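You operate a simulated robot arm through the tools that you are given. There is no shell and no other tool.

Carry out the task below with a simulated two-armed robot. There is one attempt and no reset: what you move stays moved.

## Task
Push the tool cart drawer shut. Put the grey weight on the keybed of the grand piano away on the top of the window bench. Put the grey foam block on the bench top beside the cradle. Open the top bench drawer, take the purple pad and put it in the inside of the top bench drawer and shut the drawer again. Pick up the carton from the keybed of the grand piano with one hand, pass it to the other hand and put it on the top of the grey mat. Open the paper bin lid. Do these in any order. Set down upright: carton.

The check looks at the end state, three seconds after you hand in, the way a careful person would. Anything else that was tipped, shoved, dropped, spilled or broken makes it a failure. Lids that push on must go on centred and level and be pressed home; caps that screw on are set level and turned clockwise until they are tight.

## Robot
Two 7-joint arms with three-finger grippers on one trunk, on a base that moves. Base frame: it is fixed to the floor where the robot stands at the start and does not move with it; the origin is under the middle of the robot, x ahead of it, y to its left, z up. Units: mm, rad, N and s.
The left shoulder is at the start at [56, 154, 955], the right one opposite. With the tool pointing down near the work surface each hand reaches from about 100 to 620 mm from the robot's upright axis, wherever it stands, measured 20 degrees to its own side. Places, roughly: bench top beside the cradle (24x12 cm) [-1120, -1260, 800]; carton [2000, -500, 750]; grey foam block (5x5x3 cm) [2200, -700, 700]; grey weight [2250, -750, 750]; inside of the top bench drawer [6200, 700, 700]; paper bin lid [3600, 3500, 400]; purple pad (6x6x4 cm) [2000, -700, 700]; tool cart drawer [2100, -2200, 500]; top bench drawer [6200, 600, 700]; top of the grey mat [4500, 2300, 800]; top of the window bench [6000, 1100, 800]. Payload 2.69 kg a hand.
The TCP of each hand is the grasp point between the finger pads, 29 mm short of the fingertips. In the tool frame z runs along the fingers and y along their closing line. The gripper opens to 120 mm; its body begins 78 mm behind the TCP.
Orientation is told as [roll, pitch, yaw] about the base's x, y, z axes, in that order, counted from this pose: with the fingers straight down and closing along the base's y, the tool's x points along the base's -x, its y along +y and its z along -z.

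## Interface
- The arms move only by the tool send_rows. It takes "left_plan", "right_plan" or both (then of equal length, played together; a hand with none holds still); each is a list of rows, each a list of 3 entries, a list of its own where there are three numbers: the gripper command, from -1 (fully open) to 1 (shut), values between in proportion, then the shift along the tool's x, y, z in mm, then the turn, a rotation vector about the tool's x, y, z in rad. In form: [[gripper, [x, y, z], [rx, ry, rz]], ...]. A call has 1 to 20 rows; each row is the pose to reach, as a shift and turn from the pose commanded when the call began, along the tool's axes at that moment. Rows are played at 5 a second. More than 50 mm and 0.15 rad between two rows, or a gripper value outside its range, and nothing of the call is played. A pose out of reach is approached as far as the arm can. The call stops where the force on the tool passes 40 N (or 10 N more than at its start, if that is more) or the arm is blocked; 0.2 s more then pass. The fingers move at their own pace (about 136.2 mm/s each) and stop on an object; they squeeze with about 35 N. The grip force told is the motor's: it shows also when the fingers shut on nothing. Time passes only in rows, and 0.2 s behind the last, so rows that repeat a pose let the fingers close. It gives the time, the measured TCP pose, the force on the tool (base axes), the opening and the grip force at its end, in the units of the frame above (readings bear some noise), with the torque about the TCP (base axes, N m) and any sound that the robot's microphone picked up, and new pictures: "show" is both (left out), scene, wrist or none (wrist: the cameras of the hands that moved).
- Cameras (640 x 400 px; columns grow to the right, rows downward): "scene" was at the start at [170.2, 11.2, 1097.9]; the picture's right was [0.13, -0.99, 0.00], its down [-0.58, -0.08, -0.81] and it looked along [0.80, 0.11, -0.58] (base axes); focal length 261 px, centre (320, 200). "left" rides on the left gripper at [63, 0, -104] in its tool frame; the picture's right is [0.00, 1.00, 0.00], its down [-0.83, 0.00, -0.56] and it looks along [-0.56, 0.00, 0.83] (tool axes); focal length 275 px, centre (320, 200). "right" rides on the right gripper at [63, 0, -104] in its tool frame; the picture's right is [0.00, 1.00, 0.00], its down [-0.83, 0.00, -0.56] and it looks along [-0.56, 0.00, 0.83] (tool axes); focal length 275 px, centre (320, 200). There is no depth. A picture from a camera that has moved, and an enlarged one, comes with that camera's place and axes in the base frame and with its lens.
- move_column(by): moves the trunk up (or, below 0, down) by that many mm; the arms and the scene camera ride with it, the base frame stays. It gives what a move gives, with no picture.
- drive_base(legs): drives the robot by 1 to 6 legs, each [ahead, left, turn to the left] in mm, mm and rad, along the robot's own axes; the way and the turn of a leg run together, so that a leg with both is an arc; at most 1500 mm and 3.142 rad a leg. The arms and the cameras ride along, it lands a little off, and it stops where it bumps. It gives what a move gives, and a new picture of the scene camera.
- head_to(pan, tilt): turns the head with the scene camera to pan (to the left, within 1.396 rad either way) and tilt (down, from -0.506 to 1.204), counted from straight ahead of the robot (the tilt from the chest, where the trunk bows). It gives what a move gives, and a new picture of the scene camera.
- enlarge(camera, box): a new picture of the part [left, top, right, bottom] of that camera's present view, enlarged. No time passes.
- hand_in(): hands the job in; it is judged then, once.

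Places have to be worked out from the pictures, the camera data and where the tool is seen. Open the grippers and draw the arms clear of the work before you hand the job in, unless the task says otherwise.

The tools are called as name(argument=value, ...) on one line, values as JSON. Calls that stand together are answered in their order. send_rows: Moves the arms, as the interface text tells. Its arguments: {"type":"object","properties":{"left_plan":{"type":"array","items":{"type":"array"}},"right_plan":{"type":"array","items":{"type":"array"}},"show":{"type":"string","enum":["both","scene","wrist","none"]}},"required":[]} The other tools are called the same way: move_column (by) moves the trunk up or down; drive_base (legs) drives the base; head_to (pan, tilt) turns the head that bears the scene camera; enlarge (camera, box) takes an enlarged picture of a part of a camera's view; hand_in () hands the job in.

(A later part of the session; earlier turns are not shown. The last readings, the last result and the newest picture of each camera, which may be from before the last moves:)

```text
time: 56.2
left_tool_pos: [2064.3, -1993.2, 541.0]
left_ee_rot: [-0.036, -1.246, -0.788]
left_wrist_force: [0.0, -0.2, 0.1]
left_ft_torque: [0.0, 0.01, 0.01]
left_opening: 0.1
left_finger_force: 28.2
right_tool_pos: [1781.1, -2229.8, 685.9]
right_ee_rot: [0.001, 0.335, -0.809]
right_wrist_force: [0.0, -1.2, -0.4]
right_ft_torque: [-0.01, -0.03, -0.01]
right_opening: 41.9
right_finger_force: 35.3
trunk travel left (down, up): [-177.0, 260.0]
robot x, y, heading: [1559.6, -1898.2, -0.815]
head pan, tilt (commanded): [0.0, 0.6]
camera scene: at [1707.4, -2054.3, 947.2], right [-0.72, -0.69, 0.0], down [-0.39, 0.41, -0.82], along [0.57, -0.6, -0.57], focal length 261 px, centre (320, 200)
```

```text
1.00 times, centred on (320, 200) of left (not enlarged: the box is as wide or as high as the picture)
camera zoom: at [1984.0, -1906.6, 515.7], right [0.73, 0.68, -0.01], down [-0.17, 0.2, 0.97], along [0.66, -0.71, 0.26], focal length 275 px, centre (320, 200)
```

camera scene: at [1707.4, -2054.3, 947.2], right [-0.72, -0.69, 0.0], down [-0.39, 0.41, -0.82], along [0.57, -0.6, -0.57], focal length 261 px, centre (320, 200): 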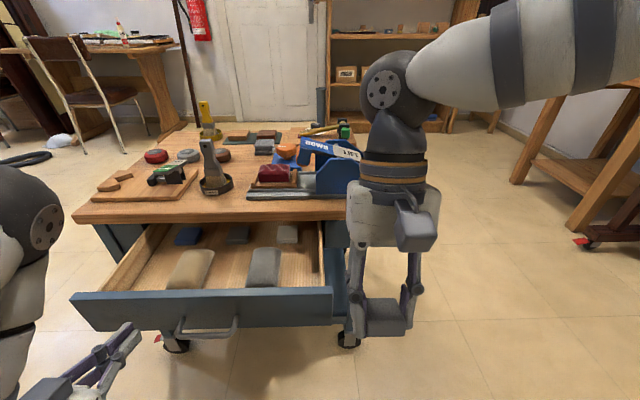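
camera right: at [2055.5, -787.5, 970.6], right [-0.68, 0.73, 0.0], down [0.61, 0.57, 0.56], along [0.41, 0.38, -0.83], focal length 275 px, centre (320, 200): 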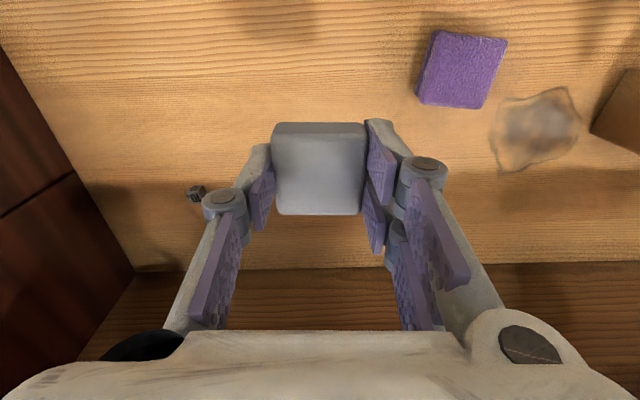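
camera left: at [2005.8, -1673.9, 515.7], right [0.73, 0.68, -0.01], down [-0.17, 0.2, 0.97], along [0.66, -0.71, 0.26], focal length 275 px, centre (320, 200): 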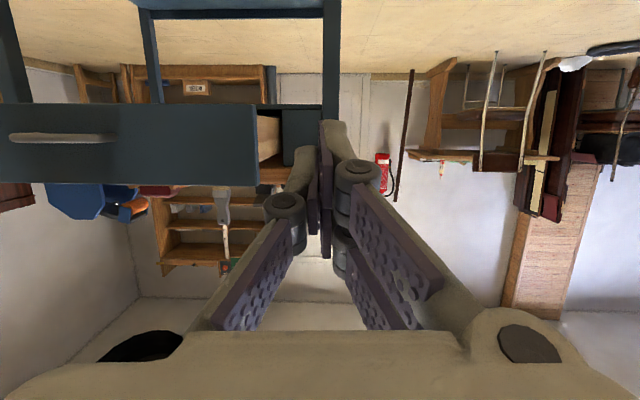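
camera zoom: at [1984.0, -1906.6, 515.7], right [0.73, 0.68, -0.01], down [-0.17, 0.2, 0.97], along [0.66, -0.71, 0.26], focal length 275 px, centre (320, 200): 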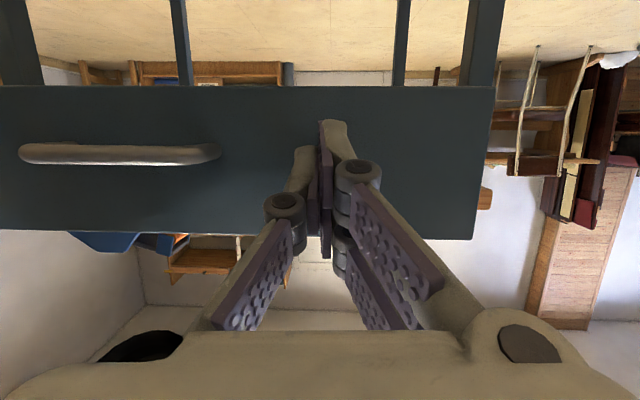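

The left fingers now aim at the drawer panel left of its handle. I push forward in level steps.

send_rows(left_plan=[[1, [-13, 0, 38], [0, 0, 0]], [1, [-26, 0, 76], [0, 0, 0]], [1, [-39, 0, 114], [0, 0, 0]], [1, [-52, 0, 152], [0, 0, 0]], [1, [-62, 0, 181], [0, 0, 0]], [1, [-72, 0, 209], [0, 0, 0]], [1, [-82, 0, 238], [0, 0, 0]]], show="both")

```text
time: 57.5
left_tool_pos: [2207.2, -2135.4, 545.5]
left_ee_rot: [-0.052, -1.239, -0.781]
left_wrist_force: [-14.1, 11.6, 7.9]
left_ft_torque: [-0.29, -0.39, -0.01]
left_opening: 0.3
left_finger_force: 27.9
left hand out of reach, approached as far as the arm can: row 2, 3, 4, 5, 6
right_tool_pos: [1780.6, -2228.4, 687.2]
right_ee_rot: [0.002, 0.334, -0.808]
right_wrist_force: [0.0, 0.5, -0.4]
right_ft_torque: [0.01, 0.0, -0.01]
right_opening: 41.6
right_finger_force: 34.8
trunk travel left (down, up): [-177.0, 260.0]
robot x, y, heading: [1562.8, -1897.7, -0.804]
head pan, tilt (commanded): [0.0, 0.6]
stopped in row 6 (left hand): the force on the tool passed its limit at 104 N (the readings are from after the stop); the commanded pose is now the measured one
camera scene: at [1706.2, -2052.9, 947.6], right [-0.72, -0.69, 0.0], down [-0.39, 0.41, -0.83], along [0.57, -0.6, -0.56], focal length 261 px, centre (320, 200)
camera left: at [2127.1, -2047.4, 520.1], right [0.74, 0.67, -0.01], down [-0.16, 0.2, 0.97], along [0.65, -0.71, 0.26], focal length 275 px, centre (320, 200)
```

scene: 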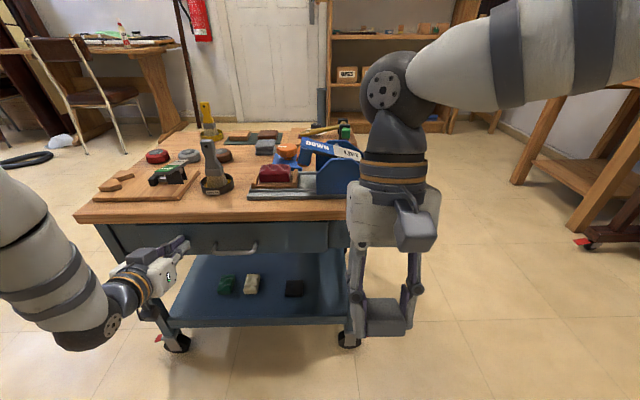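
left: 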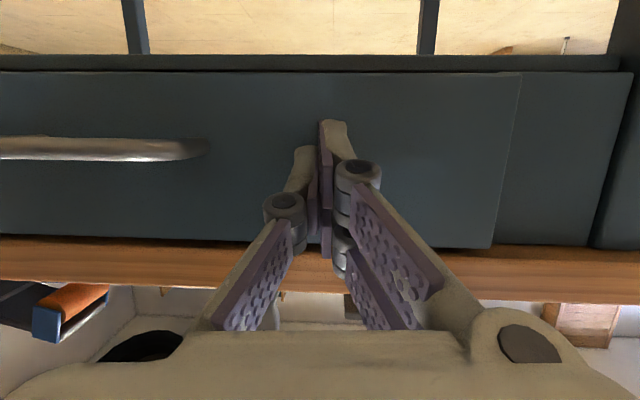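

The drawer hit its end stop. I draw the left hand back and check how flush the panel sits.

send_rows(left_plan=[[1, [15, 0, -45], [0, 0, 0]], [1, [30, 0, -90], [0, 0, 0]], [1, [40, 0, -130], [0, 0, 0]], [1, [45, 0, -150], [0, 0, 0]]], show="both")

enlarge(camera="scene", box=[60, 180, 360, 360])

enlarge(camera="left", box=[320, 40, 640, 240])

```text
time: 58.5
left_tool_pos: [2102.7, -2018.8, 553.0]
left_ee_rot: [-0.053, -1.239, -0.78]
left_wrist_force: [-0.4, -0.2, 0.5]
left_ft_torque: [-0.01, 0.02, 0.01]
left_opening: 0.0
left_finger_force: 28.8
right_tool_pos: [1781.0, -2230.7, 686.6]
right_ee_rot: [0.001, 0.335, -0.809]
right_wrist_force: [0.3, 0.3, 0.6]
right_ft_torque: [0.0, 0.01, -0.03]
right_opening: 41.8
right_finger_force: 34.8
trunk travel left (down, up): [-177.0, 260.0]
robot x, y, heading: [1559.2, -1897.1, -0.807]
head pan, tilt (commanded): [0.0, 0.6]
camera scene: at [1707.5, -2053.9, 947.2], right [-0.72, -0.69, 0.0], down [-0.39, 0.41, -0.83], along [0.57, -0.6, -0.56], focal length 261 px, centre (320, 200)
camera left: at [2022.8, -1931.9, 527.6], right [0.74, 0.67, -0.01], down [-0.16, 0.2, 0.97], along [0.65, -0.71, 0.25], focal length 275 px, centre (320, 200)
```

scene: 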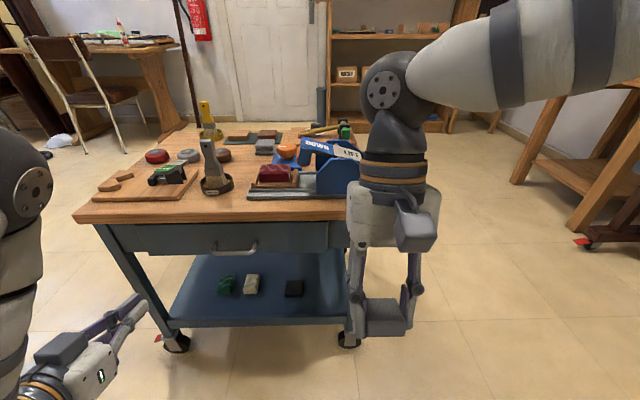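
left: 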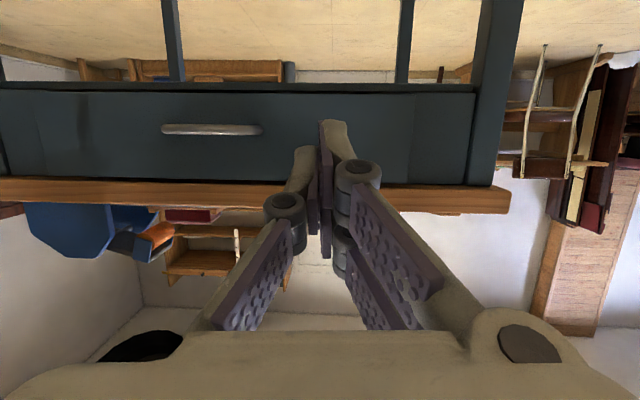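

```text
2.13 times, centred on (210, 270) of scene
camera zoom: at [1707.5, -2053.9, 947.2], right [-0.72, -0.69, 0.0], down [-0.39, 0.41, -0.83], along [0.57, -0.6, -0.56], focal length 556 px, centre (555, 51)
```

zoom: 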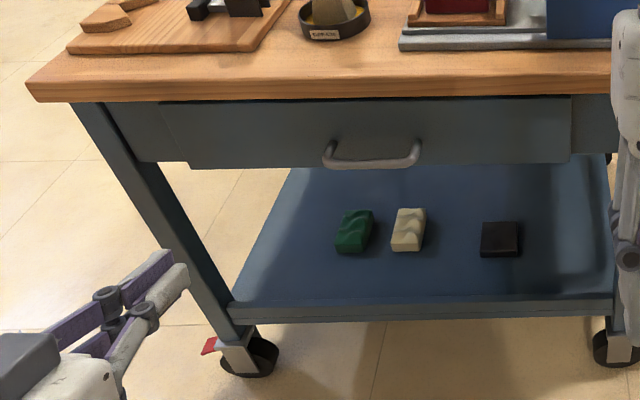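

```text
2.00 times, centred on (480, 140) of left
camera zoom: at [2022.8, -1931.9, 527.6], right [0.74, 0.67, -0.01], down [-0.16, 0.2, 0.97], along [0.65, -0.71, 0.25], focal length 551 px, centre (0, 320)
```

zoom: 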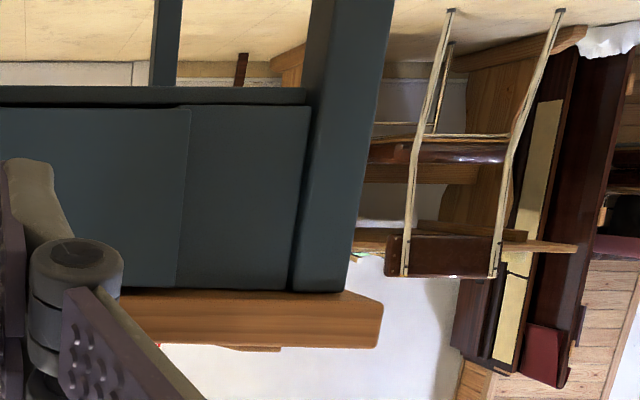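

The panel looks shut (overlay front), but I verify by pushing again slowly and comparing the contact position with before.

send_rows(left_plan=[[1, [-13, 0, 38], [0, 0, 0]], [1, [-26, 0, 76], [0, 0, 0]], [1, [-36, 0, 105], [0, 0, 0]], [1, [-41, 0, 119], [0, 0, 0]], [1, [-45, 0, 132], [0, 0, 0]], [1, [-48, 0, 142], [0, 0, 0]], [1, [-51, 0, 150], [0, 0, 0]], [1, [-53, 0, 156], [0, 0, 0]], [1, [-55, 0, 161], [0, 0, 0]], [1, [-57, 0, 166], [0, 0, 0]]], show="wrist")

```text
time: 60.3
left_tool_pos: [2206.9, -2133.7, 547.5]
left_ee_rot: [-0.053, -1.231, -0.781]
left_wrist_force: [-16.0, 12.9, 11.0]
left_ft_torque: [-0.34, -0.48, 0.04]
left_opening: 0.0
left_finger_force: 28.9
right_tool_pos: [1778.8, -2229.0, 687.7]
right_ee_rot: [0.0, 0.332, -0.807]
right_wrist_force: [-0.4, -0.2, 0.0]
right_ft_torque: [0.01, 0.0, -0.02]
right_opening: 41.8
right_finger_force: 35.2
trunk travel left (down, up): [-177.0, 260.0]
robot x, y, heading: [1558.1, -1901.8, -0.807]
head pan, tilt (commanded): [0.0, 0.6]
stopped in row 8 (left hand): the force on the tool passed its limit at 53 N (the readings are from after the stop); the commanded pose is now the measured one
camera left: at [2126.7, -2047.3, 522.8], right [0.74, 0.67, -0.01], down [-0.16, 0.19, 0.97], along [0.66, -0.71, 0.25], focal length 275 px, centre (320, 200)
```

left: 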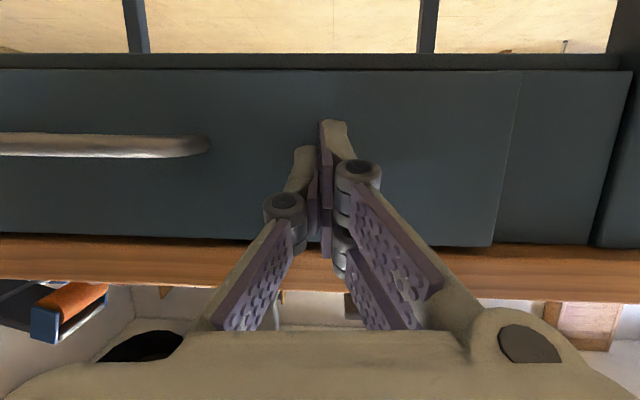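

Same contact position, so the drawer is shut. I retract the left hand, back the base off, raise the trunk.

send_rows(left_plan=[[1, [15, 0, -45], [0, 0, 0]], [1, [30, 0, -90], [0, 0, 0]], [1, [40, 0, -130], [0, 0, 0]]], show="none")

drive_base(legs=[[-350, 0, 0]])

move_column(by=250)

send_rows(left_plan=[[0.5, [0, 0, 0], [0, 0.14, 0]], [0, [0, 0, 0], [0, 0.28, 0]], [-0.4, [0, 0, 0], [0, 0.42, 0]], [-1, [0, 0, 0], [0, 0.56, 0]], [-1, [0, 0, 0], [0, 0.7, 0]], [-1, [0, 0, 0], [0, 0.84, 0]], [-1, [0, 0, 0], [0, 0.98, 0]], [-1, [0, 0, 0], [0, 1.12, 0]], [-1, [0, 0, 0], [0, 1.26, 0]], [-1, [0, 0, 0], [0, 1.4, 0]], [-1, [0, 0, 0], [0, 1.53, 0]]], show="scene")

```text
time: 61.1
left_tool_pos: [2119.0, -2035.1, 552.9]
left_ee_rot: [-0.056, -1.231, -0.777]
left_wrist_force: [0.6, -0.2, -0.3]
left_ft_torque: [-0.02, -0.01, -0.01]
left_opening: 0.0
left_finger_force: 28.3
right_tool_pos: [1780.4, -2229.4, 686.8]
right_ee_rot: [-0.001, 0.335, -0.808]
right_wrist_force: [0.0, 0.0, -1.4]
right_ft_torque: [0.03, -0.01, -0.04]
right_opening: 41.7
right_finger_force: 34.5
trunk travel left (down, up): [-177.0, 260.0]
robot x, y, heading: [1563.5, -1900.8, -0.806]
head pan, tilt (commanded): [0.0, 0.6]
```

```text
time: 63.3
left_tool_pos: [1878.0, -1785.3, 552.1]
left_ee_rot: [-0.053, -1.23, -0.777]
left_wrist_force: [0.1, 0.0, 0.3]
left_ft_torque: [-0.04, 0.01, 0.01]
left_opening: 0.0
left_finger_force: 28.6
right_tool_pos: [1539.7, -1978.2, 684.9]
right_ee_rot: [0.0, 0.334, -0.807]
right_wrist_force: [-0.1, 0.6, -0.3]
right_ft_torque: [0.01, 0.02, 0.0]
right_opening: 41.9
right_finger_force: 35.0
trunk travel left (down, up): [-177.0, 260.0]
robot x, y, heading: [1321.0, -1647.0, -0.803]
head pan, tilt (commanded): [0.0, 0.6]
camera scene: at [1466.3, -1802.0, 947.3], right [-0.72, -0.69, 0.0], down [-0.39, 0.41, -0.83], along [0.57, -0.6, -0.56], focal length 261 px, centre (320, 200)
```

scene: 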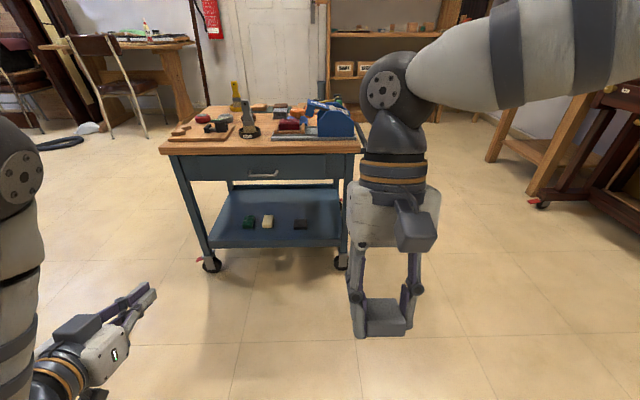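

```text
time: 65.9
left_tool_pos: [1877.9, -1784.7, 802.8]
left_ee_rot: [-0.054, -1.225, -0.777]
left_wrist_force: [0.3, 0.5, -0.6]
left_ft_torque: [-0.03, 0.0, 0.02]
left_opening: 0.1
left_finger_force: 28.7
right_tool_pos: [1540.5, -1978.0, 936.0]
right_ee_rot: [0.0, 0.337, -0.807]
right_wrist_force: [1.4, 0.5, -1.0]
right_ft_torque: [0.01, 0.0, 0.04]
right_opening: 41.5
right_finger_force: 34.7
trunk travel left (down, up): [-427.0, 10.0]
robot x, y, heading: [1321.7, -1649.7, -0.804]
head pan, tilt (commanded): [0.0, 0.6]
```

```text
time: 68.3
left_tool_pos: [1879.0, -1783.6, 802.4]
left_ee_rot: [-0.016, 0.305, -0.831]
left_wrist_force: [0.2, 0.0, -0.3]
left_ft_torque: [0.03, 0.0, 0.01]
left_opening: 120.0
left_finger_force: 0.2
right_tool_pos: [1540.7, -1978.0, 935.1]
right_ee_rot: [-0.002, 0.337, -0.808]
right_wrist_force: [-0.8, -0.2, -0.1]
right_ft_torque: [0.02, 0.0, 0.02]
right_opening: 41.5
right_finger_force: 34.6
trunk travel left (down, up): [-427.0, 10.0]
robot x, y, heading: [1321.1, -1647.0, -0.81]
head pan, tilt (commanded): [0.0, 0.6]
camera scene: at [1391.1, -1722.9, 1215.9], right [-0.72, -0.69, 0.0], down [-0.39, 0.41, -0.82], along [0.57, -0.6, -0.57], focal length 261 px, centre (320, 200)
```

scene: 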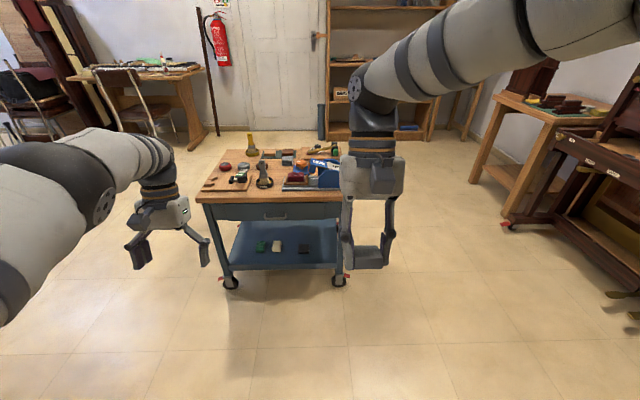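

The cart drawer is shut. I bring both hands back to fingers-down and raise the left hand, before driving to the cradle bench behind.

send_rows(left_plan=[[-1, [0, 0, -20], [0, -0.1, 0]], [-1, [20, 0, -50], [0, -0.2, 0]], [-1, [40, 0, -80], [0, -0.305, 0]]], right_plan=[[1, [0, 0, 0], [0, -0.12, 0]], [1, [0, 0, 0], [0, -0.24, 0]], [1, [0, 0, 0], [0, -0.336, 0]]], show="wrist")

drive_base(legs=[[0, 0, 1.6], [0, 0, 1.566], [0, 600, 0]])

```text
time: 69.1
left_tool_pos: [1870.7, -1775.5, 893.0]
left_ee_rot: [-0.016, -0.007, -0.831]
left_wrist_force: [0.0, -0.6, 1.2]
left_ft_torque: [-0.01, -0.03, -0.01]
left_opening: 120.0
left_finger_force: 0.1
right_tool_pos: [1539.6, -1978.9, 936.6]
right_ee_rot: [0.002, -0.005, -0.808]
right_wrist_force: [-1.5, 0.0, -0.7]
right_ft_torque: [0.01, -0.01, 0.01]
right_opening: 41.7
right_finger_force: 34.9
trunk travel left (down, up): [-427.0, 10.0]
robot x, y, heading: [1319.4, -1646.4, -0.807]
head pan, tilt (commanded): [0.0, 0.6]
camera right: at [1496.8, -1931.7, 1041.9], right [0.72, 0.69, 0.0], down [0.58, -0.6, 0.56], along [0.39, -0.4, -0.83], focal length 275 px, centre (320, 200)
camera left: at [1828.4, -1727.8, 997.4], right [0.74, 0.67, -0.02], down [0.56, -0.61, 0.56], along [0.37, -0.43, -0.83], focal length 275 px, centre (320, 200)
```

right: 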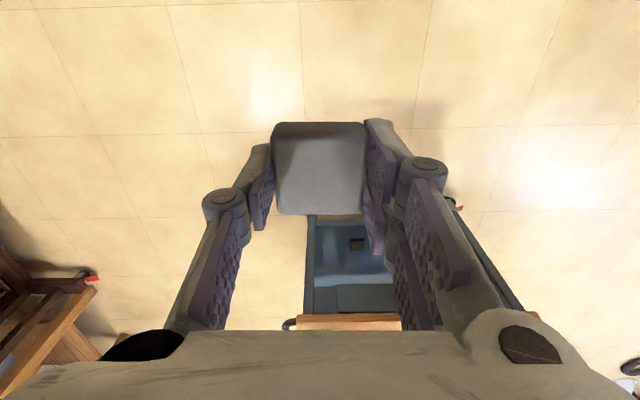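
left: 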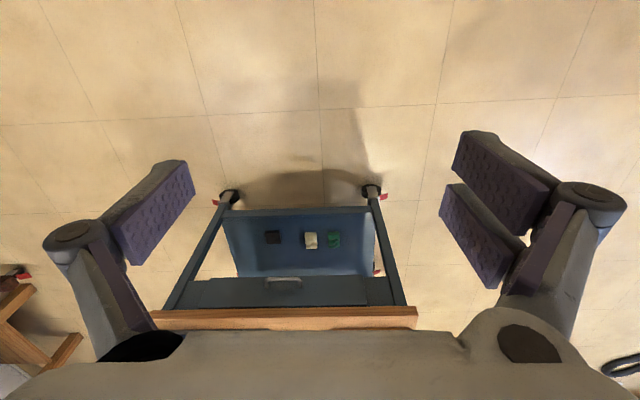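

```text
time: 81.9
left_tool_pos: [357.0, -1988.3, 892.9]
left_ee_rot: [-0.017, -0.006, 2.375]
left_wrist_force: [-0.8, -0.8, 0.1]
left_ft_torque: [0.0, -0.03, 0.01]
left_opening: 120.0
left_finger_force: 0.0
right_tool_pos: [674.7, -1766.4, 937.7]
right_ee_rot: [0.0, -0.001, 2.395]
right_wrist_force: [-0.8, -0.9, -0.1]
right_ft_torque: [-0.01, 0.03, 0.0]
right_opening: 41.7
right_finger_force: 34.4
trunk travel left (down, up): [-427.0, 10.0]
robot x, y, heading: [915.0, -2082.1, 2.397]
head pan, tilt (commanded): [0.0, 0.6]
camera scene: at [834.9, -2012.6, 1216.1], right [0.68, 0.74, 0.0], down [0.42, -0.38, -0.83], along [-0.61, 0.56, -0.56], focal length 261 px, centre (320, 200)
```

scene: 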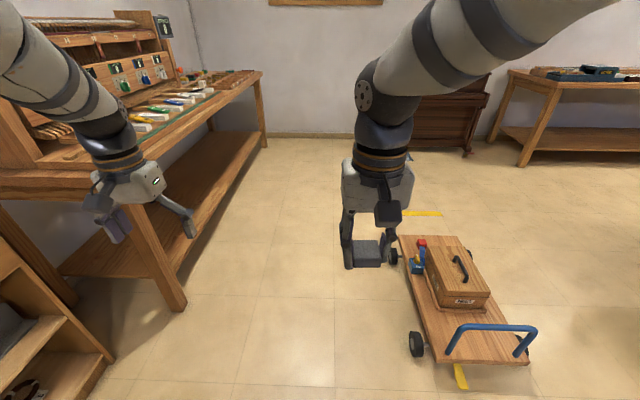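

The cradle bench runs along on my left, its front edge about 700 mm off; the wooden cart is about 430 mm to the right. I drive ahead along the bench.

drive_base(legs=[[1000, 0, 0], [800, 0, 0]])

head_to(pan=1.2, tilt=0.6)

```text
time: 91.1
left_tool_pos: [-1002.0, -779.6, 891.6]
left_ee_rot: [-0.016, -0.005, 2.388]
left_wrist_force: [0.1, 0.6, -0.1]
left_ft_torque: [-0.01, 0.0, -0.03]
left_opening: 120.2
left_finger_force: 0.0
right_tool_pos: [-689.9, -551.9, 935.5]
right_ee_rot: [-0.002, -0.003, 2.411]
right_wrist_force: [-0.7, -0.5, -0.1]
right_ft_torque: [-0.02, -0.03, -0.02]
right_opening: 41.7
right_finger_force: 34.4
trunk travel left (down, up): [-427.0, 10.0]
robot x, y, heading: [-448.0, -868.6, 2.407]
head pan, tilt (commanded): [0.0, 0.6]
camera scene: at [-524.9, -797.4, 1216.0], right [0.67, 0.74, 0.0], down [0.42, -0.38, -0.82], along [-0.61, 0.55, -0.57], focal length 261 px, centre (320, 200)
```

scene: 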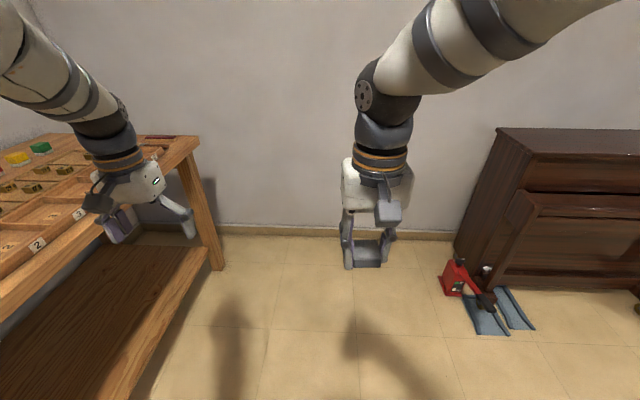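

```text
time: 92.5
left_tool_pos: [-1002.9, -778.2, 892.3]
left_ee_rot: [-0.017, -0.004, 2.388]
left_wrist_force: [0.4, -0.4, 0.0]
left_ft_torque: [-0.01, 0.04, -0.01]
left_opening: 119.8
left_finger_force: 0.1
right_tool_pos: [-689.8, -551.9, 936.3]
right_ee_rot: [0.0, -0.002, 2.409]
right_wrist_force: [0.6, -0.6, -0.2]
right_ft_torque: [0.01, 0.03, -0.03]
right_opening: 41.6
right_finger_force: 35.2
trunk travel left (down, up): [-427.0, 10.0]
robot x, y, heading: [-443.8, -868.2, 2.41]
head pan, tilt (commanded): [1.201, 0.6]
camera scene: at [-537.8, -896.5, 1216.1], right [-0.45, 0.89, 0.0], down [0.5, 0.26, -0.83], along [-0.74, -0.37, -0.56], focal length 261 px, centre (320, 200)
```

scene: 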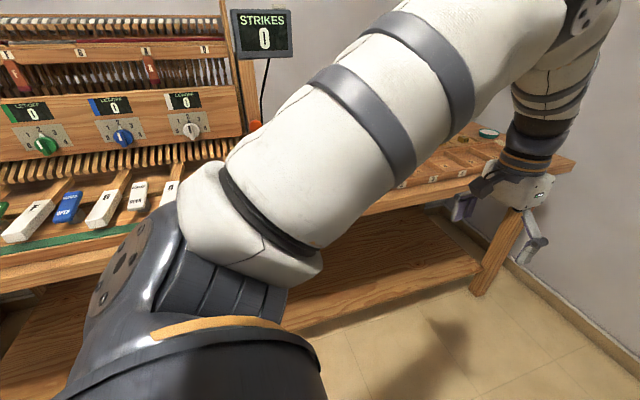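

The bench carries a key rack with a "STRIKES" counter and numbered trays. I turn left to face the bench and look.

drive_base(legs=[[0, 0, 1.55]])

head_to(pan=0.0, tilt=0.55)

head_to(pan=-0.5, tilt=0.55)

```text
time: 96.6
left_tool_pos: [-555.4, -1420.8, 892.2]
left_ee_rot: [-0.016, -0.005, -2.365]
left_wrist_force: [0.4, -0.2, -0.2]
left_ft_torque: [0.0, 0.01, 0.03]
left_opening: 120.0
left_finger_force: 0.0
right_tool_pos: [-769.2, -1098.9, 935.8]
right_ee_rot: [0.0, -0.003, -2.342]
right_wrist_force: [-0.4, 0.0, -0.5]
right_ft_torque: [0.0, 0.0, 0.04]
right_opening: 41.8
right_finger_force: 34.9
trunk travel left (down, up): [-427.0, 10.0]
robot x, y, heading: [-446.0, -867.3, -2.341]
head pan, tilt (commanded): [1.201, 0.6]
camera scene: at [-421.4, -958.9, 1216.1], right [-0.91, -0.42, 0.0], down [-0.24, 0.51, -0.83], along [0.34, -0.75, -0.56], focal length 261 px, centre (320, 200)
```

scene: 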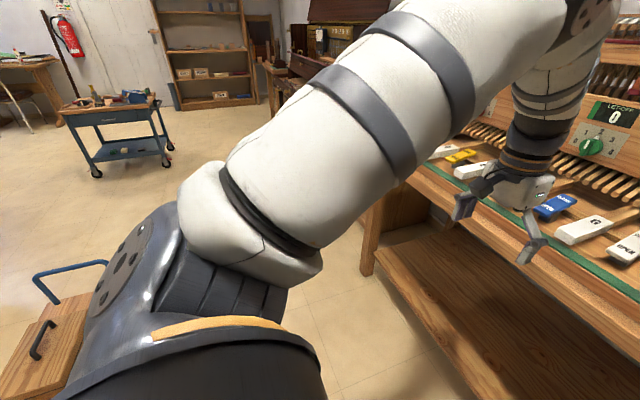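

```text
time: 98.0
left_tool_pos: [-555.4, -1421.1, 892.7]
left_ee_rot: [-0.017, -0.004, -2.363]
left_wrist_force: [-0.6, -0.3, -0.2]
left_ft_torque: [-0.05, 0.01, -0.01]
left_opening: 120.1
left_finger_force: 0.0
right_tool_pos: [-768.0, -1097.7, 936.9]
right_ee_rot: [0.001, -0.001, -2.345]
right_wrist_force: [-0.2, 0.3, -0.9]
right_ft_torque: [0.03, -0.01, 0.03]
right_opening: 41.9
right_finger_force: 34.5
trunk travel left (down, up): [-427.0, 10.0]
robot x, y, heading: [-440.2, -865.0, -2.341]
head pan, tilt (commanded): [0.0, 0.55]
camera scene: at [-520.7, -942.9, 1220.6], right [-0.72, 0.7, 0.0], down [0.36, 0.37, -0.85], along [-0.59, -0.61, -0.52], focal length 261 px, centre (320, 200)
```

scene: 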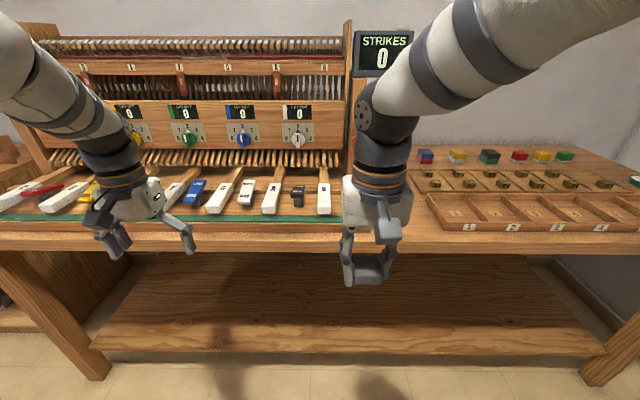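

```text
time: 99.0
left_tool_pos: [-554.6, -1421.9, 892.0]
left_ee_rot: [-0.019, -0.006, -2.365]
left_wrist_force: [0.4, 0.5, 0.1]
left_ft_torque: [0.0, -0.01, 0.0]
left_opening: 119.8
left_finger_force: 0.1
right_tool_pos: [-769.5, -1097.8, 937.4]
right_ee_rot: [0.001, -0.001, -2.345]
right_wrist_force: [0.7, 0.5, 0.2]
right_ft_torque: [0.01, -0.01, -0.01]
right_opening: 41.8
right_finger_force: 35.2
trunk travel left (down, up): [-427.0, 10.0]
robot x, y, heading: [-443.5, -866.1, -2.35]
head pan, tilt (commanded): [-0.499, 0.55]
camera scene: at [-543.9, -905.1, 1220.6], right [-0.3, 0.96, 0.0], down [0.5, 0.15, -0.85], along [-0.81, -0.25, -0.52], focal length 261 px, centre (320, 200)
```

scene: 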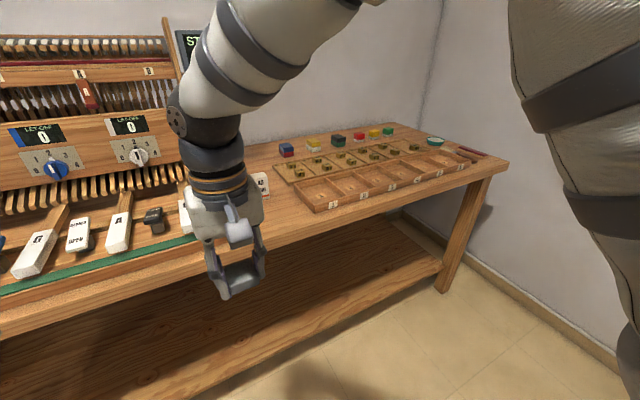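

The place beside the cradle rack should be near (391,208) in the straight-ahead picture, between the key rack and the numbered trays. I pull the left hand back, then drive closer.

send_rows(left_plan=[[-1, [45, 0, -15], [0, 0, 0]], [-1, [90, 0, -30], [0, 0, 0]], [-1, [135, 0, -45], [0, 0, 0]], [-1, [180, 0, -60], [0, 0, 0]], [-1, [210, 0, -60], [0, 0, 0]]], show="none")

drive_base(legs=[[200, -60, 0]])

head_to(pan=-0.15, tilt=0.8)

enlarge(camera="right", box=[0, 0, 640, 400])

```text
time: 100.2
left_tool_pos: [-403.1, -1272.6, 955.7]
left_ee_rot: [-0.021, -0.007, -2.364]
left_wrist_force: [0.3, -0.2, 0.9]
left_ft_torque: [-0.01, -0.02, -0.01]
left_opening: 120.1
left_finger_force: 0.0
right_tool_pos: [-768.1, -1097.9, 936.1]
right_ee_rot: [0.0, -0.002, -2.343]
right_wrist_force: [-0.5, -0.4, -0.2]
right_ft_torque: [0.01, 0.0, -0.01]
right_opening: 41.8
right_finger_force: 34.8
trunk travel left (down, up): [-427.0, 10.0]
robot x, y, heading: [-445.1, -867.8, -2.346]
head pan, tilt (commanded): [-0.499, 0.55]
```

```text
time: 101.8
left_tool_pos: [-578.7, -1372.5, 954.8]
left_ee_rot: [-0.016, -0.005, -2.357]
left_wrist_force: [-0.1, 0.2, 0.3]
left_ft_torque: [0.0, -0.02, -0.02]
left_opening: 119.9
left_finger_force: 0.1
right_tool_pos: [-944.5, -1200.5, 936.8]
right_ee_rot: [-0.001, -0.002, -2.336]
right_wrist_force: [0.2, 0.5, 0.3]
right_ft_torque: [0.01, 0.0, 0.02]
right_opening: 41.7
right_finger_force: 35.2
trunk travel left (down, up): [-427.0, 10.0]
robot x, y, heading: [-622.6, -967.8, -2.333]
head pan, tilt (commanded): [-0.499, 0.55]
camera scene: at [-722.5, -1006.4, 1220.5], right [-0.3, 0.95, 0.0], down [0.5, 0.16, -0.85], along [-0.81, -0.26, -0.52], focal length 261 px, centre (320, 200)
```

scene: 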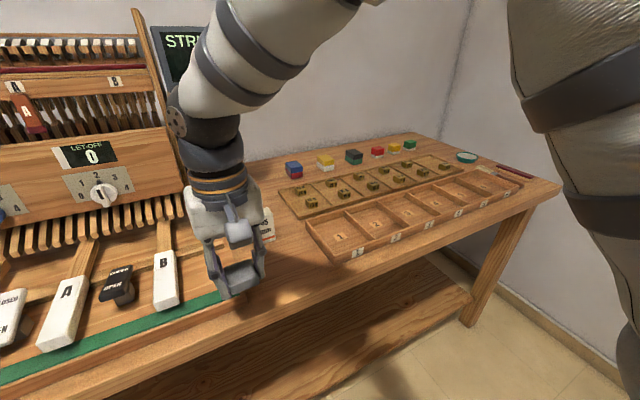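

```text
time: 102.6
left_tool_pos: [-577.5, -1372.6, 954.9]
left_ee_rot: [-0.016, -0.004, -2.358]
left_wrist_force: [-0.2, 0.1, 0.6]
left_ft_torque: [-0.02, 0.02, 0.03]
left_opening: 119.9
left_finger_force: 0.0
right_tool_pos: [-945.2, -1200.9, 937.2]
right_ee_rot: [0.0, -0.002, -2.336]
right_wrist_force: [-0.3, 0.8, 0.5]
right_ft_torque: [0.03, 0.01, 0.0]
right_opening: 41.5
right_finger_force: 35.0
trunk travel left (down, up): [-427.0, 10.0]
robot x, y, heading: [-622.7, -965.6, -2.33]
head pan, tilt (commanded): [-0.15, 0.799]
camera scene: at [-700.3, -1028.1, 1199.2], right [-0.61, 0.79, 0.0], down [0.57, 0.44, -0.7], along [-0.55, -0.43, -0.72], focal length 261 px, centre (320, 200)
```

scene: 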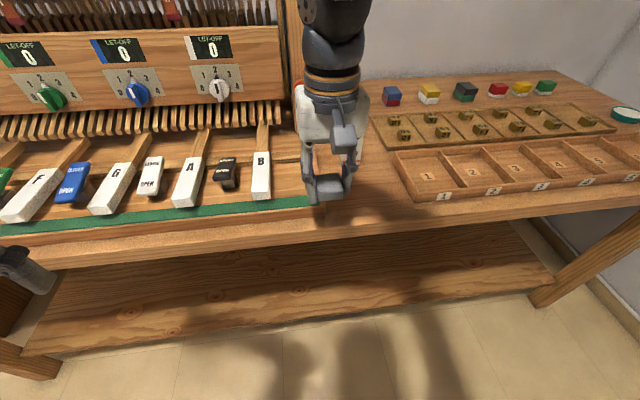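

```text
1.00 times, centred on (320, 200) of right (not enlarged: the box is as wide or as high as the picture)
camera zoom: at [-900.4, -1154.8, 1041.3], right [0.72, -0.69, 0.0], down [-0.57, -0.6, 0.56], along [-0.38, -0.4, -0.83], focal length 275 px, centre (320, 200)
```

zoom: 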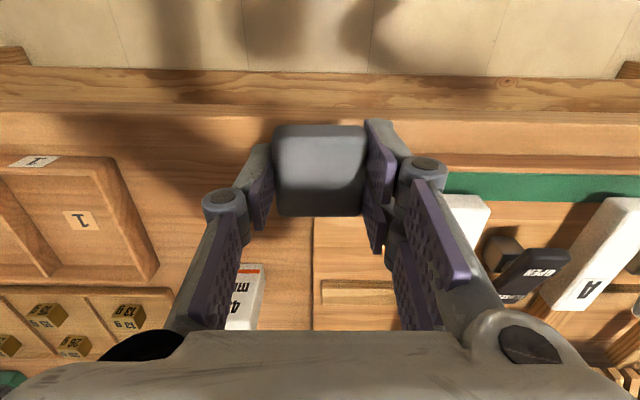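

I want to see the free area better: there is a small labelled box further back. I move the right hand to the right over the trays (high) and look at the spot with the head camera.

send_rows(right_plan=[[1, [0, -45, -20], [0, 0, 0]], [1, [0, -90, -30], [0, 0, 0]], [1, [0, -135, -30], [0, 0, 0]], [1, [20, -180, -30], [0, 0, 0]], [1, [40, -210, -30], [0, 0, 0]]], show="both")

enlarge(camera="scene", box=[220, 60, 440, 260])

```text
time: 103.8
left_tool_pos: [-579.6, -1372.6, 956.0]
left_ee_rot: [-0.017, -0.004, -2.357]
left_wrist_force: [0.7, 0.2, 0.4]
left_ft_torque: [0.01, -0.02, -0.09]
left_opening: 120.0
left_finger_force: 0.2
right_tool_pos: [-1071.4, -1026.2, 968.7]
right_ee_rot: [0.0, -0.002, -2.333]
right_wrist_force: [0.1, -0.6, -0.3]
right_ft_torque: [0.02, -0.02, 0.01]
right_opening: 41.8
right_finger_force: 34.5
trunk travel left (down, up): [-427.0, 10.0]
robot x, y, heading: [-626.6, -966.6, -2.336]
head pan, tilt (commanded): [-0.15, 0.799]
camera scene: at [-701.1, -1027.3, 1199.1], right [-0.61, 0.79, 0.0], down [0.57, 0.44, -0.7], along [-0.55, -0.43, -0.72], focal length 261 px, centre (320, 200)
camera right: at [-1027.1, -980.7, 1073.1], right [0.72, -0.69, 0.0], down [-0.57, -0.6, 0.56], along [-0.38, -0.4, -0.83], focal length 275 px, centre (320, 200)
```

scene: 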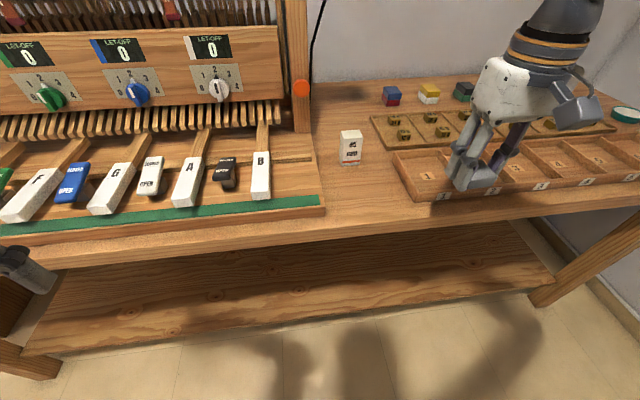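
right: 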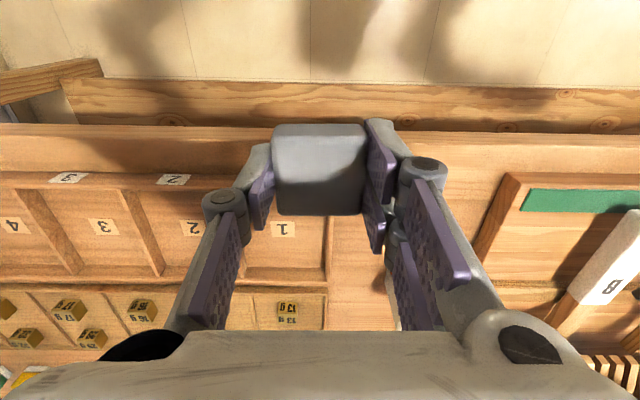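

```text
2.00 times, centred on (330, 160) of scene
camera zoom: at [-701.1, -1027.3, 1199.1], right [-0.61, 0.79, 0.0], down [0.57, 0.44, -0.7], along [-0.55, -0.43, -0.72], focal length 521 px, centre (300, 280)
```

zoom: 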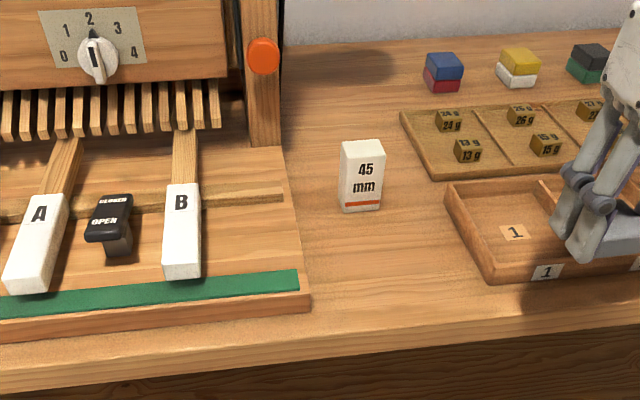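

A "45 mm" gauge block stands just behind the place; I'll set the foam just in front of it at about (-1106,-1246). I drive 80 mm closer first.

drive_base(legs=[[80, 0, 0]])

```text
time: 104.9
left_tool_pos: [-633.7, -1430.8, 955.3]
left_ee_rot: [-0.018, -0.002, -2.357]
left_wrist_force: [-0.6, -1.0, -0.8]
left_ft_torque: [0.0, -0.01, -0.02]
left_opening: 120.1
left_finger_force: 0.1
right_tool_pos: [-1126.4, -1084.5, 968.2]
right_ee_rot: [-0.001, -0.002, -2.335]
right_wrist_force: [-0.2, 1.1, 0.3]
right_ft_torque: [0.01, -0.01, 0.04]
right_opening: 41.8
right_finger_force: 34.9
trunk travel left (down, up): [-427.0, 10.0]
robot x, y, heading: [-675.9, -1020.9, -2.334]
head pan, tilt (commanded): [-0.15, 0.799]
camera scene: at [-755.1, -1085.5, 1199.1], right [-0.61, 0.79, 0.0], down [0.57, 0.44, -0.7], along [-0.55, -0.43, -0.72], focal length 261 px, centre (320, 200)
```

scene: 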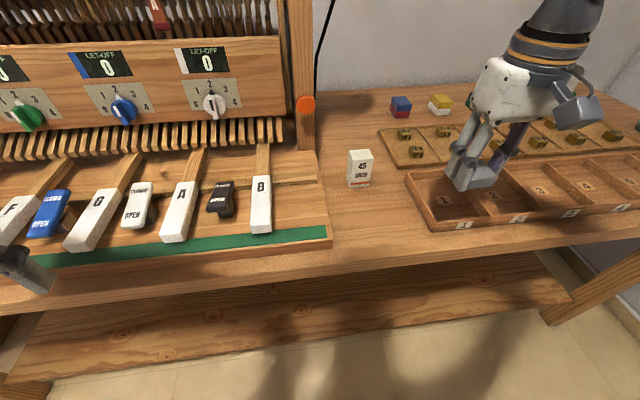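

I move the foam over the target at height, then lower to just above the bench and check.

send_rows(right_plan=[[1, [-25, 30, 0], [0, 0, 0]], [1, [-50, 60, 0], [0, 0, 0]], [1, [-80, 95, 0], [0, 0, 0]], [1, [-107, 126, 0], [0, 0, 0]], [1, [-107, 126, 45], [0, 0, 0]], [1, [-107, 126, 85], [0, 0, 0]], [1, [-107, 126, 110], [0, 0, 0]]], show="both")

```text
time: 106.5
left_tool_pos: [-632.1, -1429.7, 955.8]
left_ee_rot: [-0.017, -0.005, -2.358]
left_wrist_force: [-0.2, 0.1, 0.3]
left_ft_torque: [-0.02, 0.05, 0.0]
left_opening: 120.1
left_finger_force: 0.1
right_tool_pos: [-1108.8, -1249.0, 857.4]
right_ee_rot: [0.001, -0.001, -2.339]
right_wrist_force: [-0.1, -0.4, 0.4]
right_ft_torque: [-0.02, -0.01, 0.01]
right_opening: 41.5
right_finger_force: 34.8
trunk travel left (down, up): [-427.0, 10.0]
robot x, y, heading: [-676.8, -1019.6, -2.337]
head pan, tilt (commanded): [-0.15, 0.799]
camera scene: at [-754.8, -1085.0, 1199.1], right [-0.61, 0.79, 0.0], down [0.57, 0.44, -0.7], along [-0.55, -0.43, -0.72], focal length 261 px, centre (320, 200)
camera right: at [-1064.3, -1202.5, 962.8], right [0.72, -0.69, 0.0], down [-0.57, -0.6, 0.56], along [-0.38, -0.4, -0.83], focal length 275 px, centre (320, 200)
```

scene: 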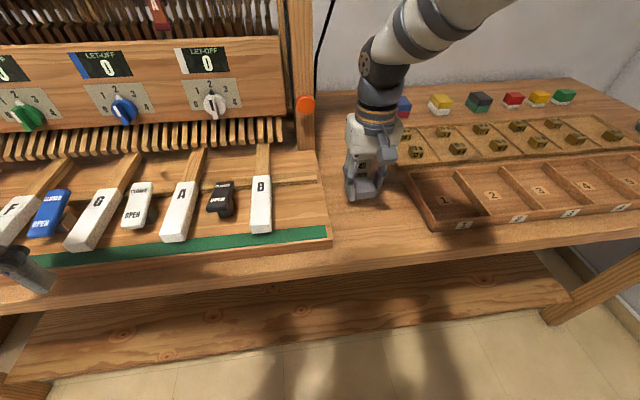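
right: 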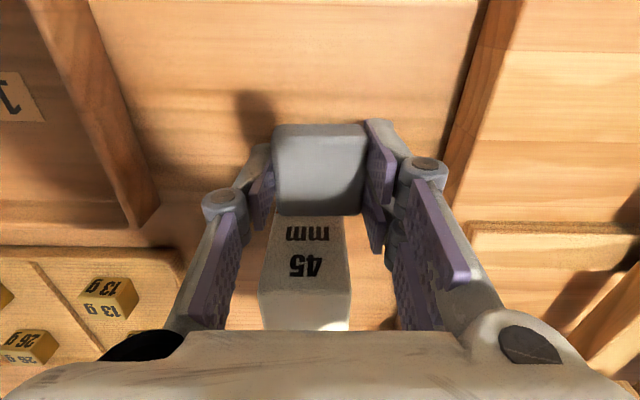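

The foam is in front of the gauge block with about 30 mm gap. I lower to the surface in small steps.

send_rows(right_plan=[[1, [0, 0, 8], [0, 0, 0]], [1, [0, 0, 13], [0, 0, 0]], [1, [0, 0, 16], [0, 0, 0]], [1, [0, 0, 18], [0, 0, 0]]], show="wrist")

```text
time: 107.5
left_tool_pos: [-633.0, -1429.1, 955.2]
left_ee_rot: [-0.019, -0.004, -2.356]
left_wrist_force: [0.3, 0.0, 0.0]
left_ft_torque: [-0.01, 0.0, -0.02]
left_opening: 120.0
left_finger_force: 0.1
right_tool_pos: [-1107.3, -1248.9, 840.5]
right_ee_rot: [0.0, -0.002, -2.335]
right_wrist_force: [-0.3, 0.3, -0.2]
right_ft_torque: [0.03, 0.02, -0.03]
right_opening: 41.5
right_finger_force: 34.6
trunk travel left (down, up): [-427.0, 10.0]
robot x, y, heading: [-680.5, -1025.7, -2.338]
head pan, tilt (commanded): [-0.15, 0.799]
camera right: at [-1063.4, -1202.7, 945.2], right [0.72, -0.69, 0.0], down [-0.57, -0.6, 0.56], along [-0.38, -0.4, -0.83], focal length 275 px, centre (320, 200)
```

right: 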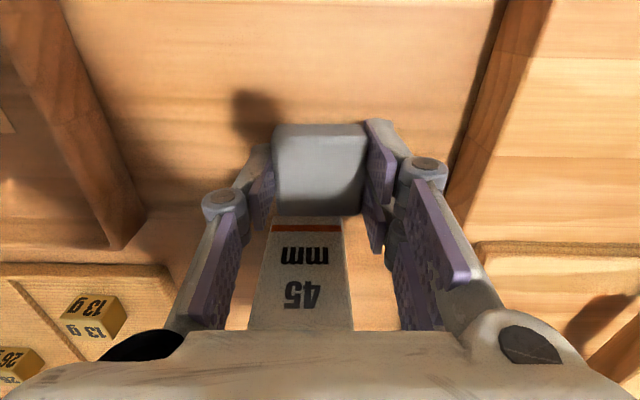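

No contact yet; I keep lowering in small steps.

send_rows(right_plan=[[1, [0, 0, 4], [0, 0, 0]], [1, [0, 0, 7], [0, 0, 0]], [1, [0, 0, 10], [0, 0, 0]], [1, [0, 0, 13], [0, 0, 0]], [1, [0, 0, 16], [0, 0, 0]], [1, [0, 0, 19], [0, 0, 0]]], show="wrist")

```text
time: 108.9
left_tool_pos: [-632.3, -1427.2, 956.0]
left_ee_rot: [-0.018, -0.009, -2.358]
left_wrist_force: [0.0, 0.2, 0.4]
left_ft_torque: [0.0, -0.01, 0.0]
left_opening: 119.9
left_finger_force: 0.1
right_tool_pos: [-1108.4, -1248.9, 828.7]
right_ee_rot: [-0.002, -0.013, -2.338]
right_wrist_force: [5.0, 8.3, 33.9]
right_ft_torque: [0.28, -0.98, 0.2]
right_opening: 41.5
right_finger_force: 34.7
trunk travel left (down, up): [-427.0, 10.0]
robot x, y, heading: [-676.7, -1020.6, -2.337]
head pan, tilt (commanded): [-0.15, 0.799]
stopped in row 6 (right hand): the force on the tool passed its limit at 41 N (the readings are from after the stop); the commanded pose is now the measured one
camera right: at [-1063.2, -1201.9, 932.2], right [0.72, -0.69, 0.0], down [-0.57, -0.6, 0.57], along [-0.39, -0.41, -0.82], focal length 275 px, centre (320, 200)
```

right: 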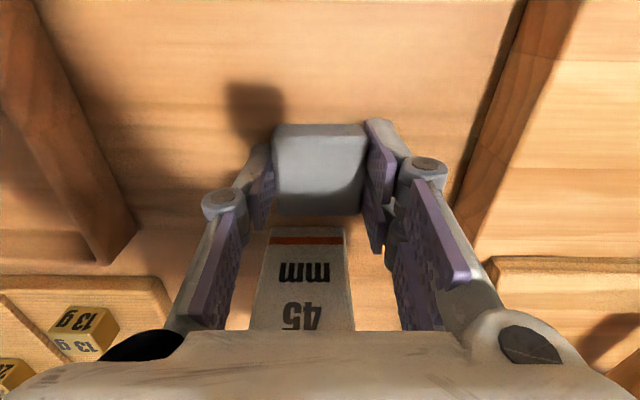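

Contact with the bench at TCP z≈829. I ease up 3 mm and open the fingers.

send_rows(right_plan=[[1, [0, 0, -3], [0, 0, 0]], [0.6, [0, 0, -3], [0, 0, 0]], [0.2, [0, 0, -3], [0, 0, 0]], [0.0, [0, 0, -3], [0, 0, 0]], [-0.1, [0, 0, -3], [0, 0, 0]], [-0.1, [0, 0, -30], [0, 0, 0]], [-0.1, [0, 0, -70], [0, 0, 0]], [-0.1, [0, 0, -115], [0, 0, 0]]], show="both")

```text
time: 110.7
left_tool_pos: [-633.2, -1429.9, 955.4]
left_ee_rot: [-0.018, -0.006, -2.359]
left_wrist_force: [-0.3, -0.6, -0.4]
left_ft_torque: [0.01, -0.04, -0.02]
left_opening: 120.1
left_finger_force: 0.1
right_tool_pos: [-1110.8, -1246.6, 937.0]
right_ee_rot: [0.001, -0.004, -2.336]
right_wrist_force: [0.0, -0.8, 0.4]
right_ft_torque: [-0.03, 0.01, -0.01]
right_opening: 66.3
right_finger_force: 0.0
trunk travel left (down, up): [-427.0, 10.0]
robot x, y, heading: [-673.6, -1027.5, -2.333]
head pan, tilt (commanded): [-0.15, 0.799]
camera scene: at [-754.2, -1084.3, 1199.3], right [-0.61, 0.79, 0.0], down [0.57, 0.44, -0.7], along [-0.55, -0.43, -0.72], focal length 261 px, centre (320, 200)
camera right: at [-1065.2, -1200.6, 1041.5], right [0.72, -0.69, 0.0], down [-0.57, -0.6, 0.56], along [-0.39, -0.41, -0.83], focal length 275 px, centre (320, 200)
```

scene: 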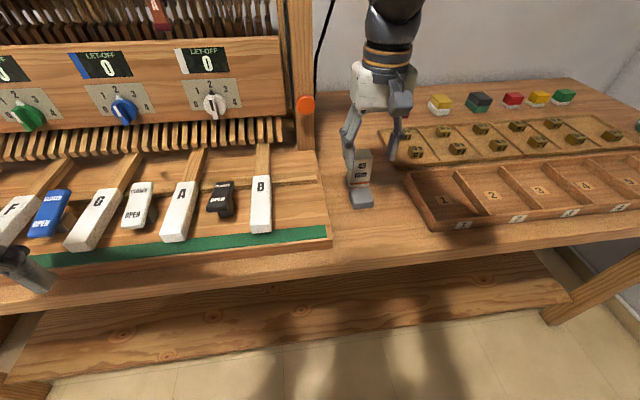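
right: 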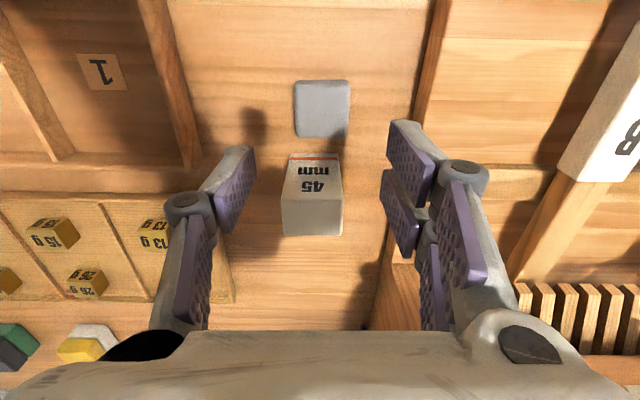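

The foam block is set neatly in front of the gauge block. I lift and retract the right hand, back off, and turn to drive back to the keybed.

send_rows(right_plan=[[-0.1, [20, 0, -30], [0, 0, 0]], [-0.1, [60, 0, -40], [0, 0, 0]], [-0.1, [105, 0, -40], [0, 0, 0]]], show="none")

drive_base(legs=[[-330, 0, 0], [0, 0, 1.55]])

head_to(pan=0.0, tilt=0.5)

```text
time: 111.5
left_tool_pos: [-634.5, -1427.8, 955.2]
left_ee_rot: [-0.017, -0.005, -2.357]
left_wrist_force: [0.1, 0.4, 0.6]
left_ft_torque: [-0.04, -0.02, -0.01]
left_opening: 120.0
left_finger_force: 0.0
right_tool_pos: [-1034.4, -1166.6, 976.8]
right_ee_rot: [0.002, -0.008, -2.332]
right_wrist_force: [0.5, 0.9, 0.0]
right_ft_torque: [-0.03, -0.05, 0.03]
right_opening: 66.2
right_finger_force: 0.1
trunk travel left (down, up): [-427.0, 10.0]
robot x, y, heading: [-675.3, -1023.8, -2.334]
head pan, tilt (commanded): [-0.15, 0.799]
```

```text
time: 117.5
left_tool_pos: [-48.9, -739.2, 956.0]
left_ee_rot: [-0.021, -0.004, -0.771]
left_wrist_force: [0.1, -0.3, -0.2]
left_ft_torque: [-0.02, -0.01, 0.0]
left_opening: 119.9
left_finger_force: 0.2
right_tool_pos: [-303.4, -1144.6, 976.8]
right_ee_rot: [0.0, -0.005, -0.749]
right_wrist_force: [-0.6, 0.3, 0.0]
right_ft_torque: [-0.04, 0.02, 0.01]
right_opening: 66.2
right_finger_force: 0.1
trunk travel left (down, up): [-427.0, 10.0]
robot x, y, heading: [-451.6, -788.8, -0.747]
head pan, tilt (commanded): [-0.15, 0.799]
camera scene: at [-394.5, -863.7, 1199.2], right [-0.78, -0.62, 0.0], down [-0.45, 0.56, -0.7], along [0.43, -0.55, -0.72], focal length 261 px, centre (320, 200)
```

scene: 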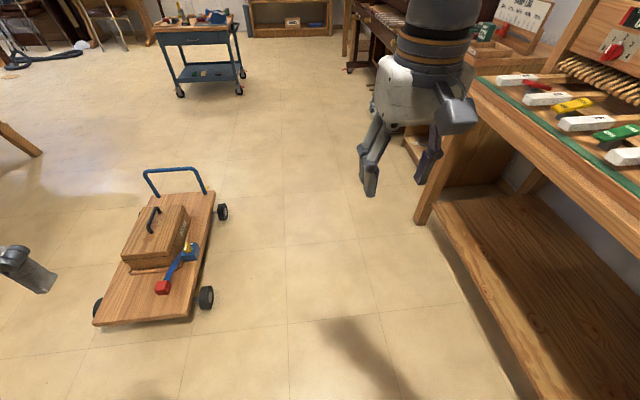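

```text
time: 118.3
left_tool_pos: [-48.6, -740.4, 955.3]
left_ee_rot: [-0.02, -0.005, -0.772]
left_wrist_force: [0.1, 0.8, -0.2]
left_ft_torque: [0.02, -0.01, 0.0]
left_opening: 120.2
left_finger_force: 0.0
right_tool_pos: [-302.8, -1144.5, 977.1]
right_ee_rot: [0.0, -0.005, -0.749]
right_wrist_force: [0.5, 0.4, 0.1]
right_ft_torque: [0.02, 0.02, 0.01]
right_opening: 66.0
right_finger_force: 0.0
trunk travel left (down, up): [-427.0, 10.0]
robot x, y, heading: [-452.8, -784.9, -0.749]
head pan, tilt (commanded): [0.0, 0.499]
camera scene: at [-383.5, -866.4, 1221.2], right [-0.73, -0.68, 0.0], down [-0.35, 0.38, -0.86], along [0.58, -0.63, -0.52], focal length 261 px, centre (320, 200)
```

scene: 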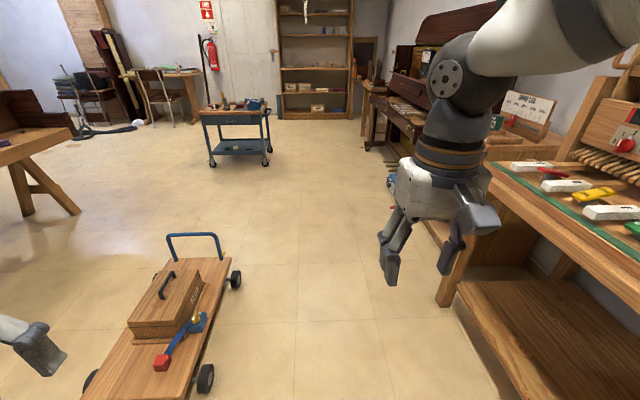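

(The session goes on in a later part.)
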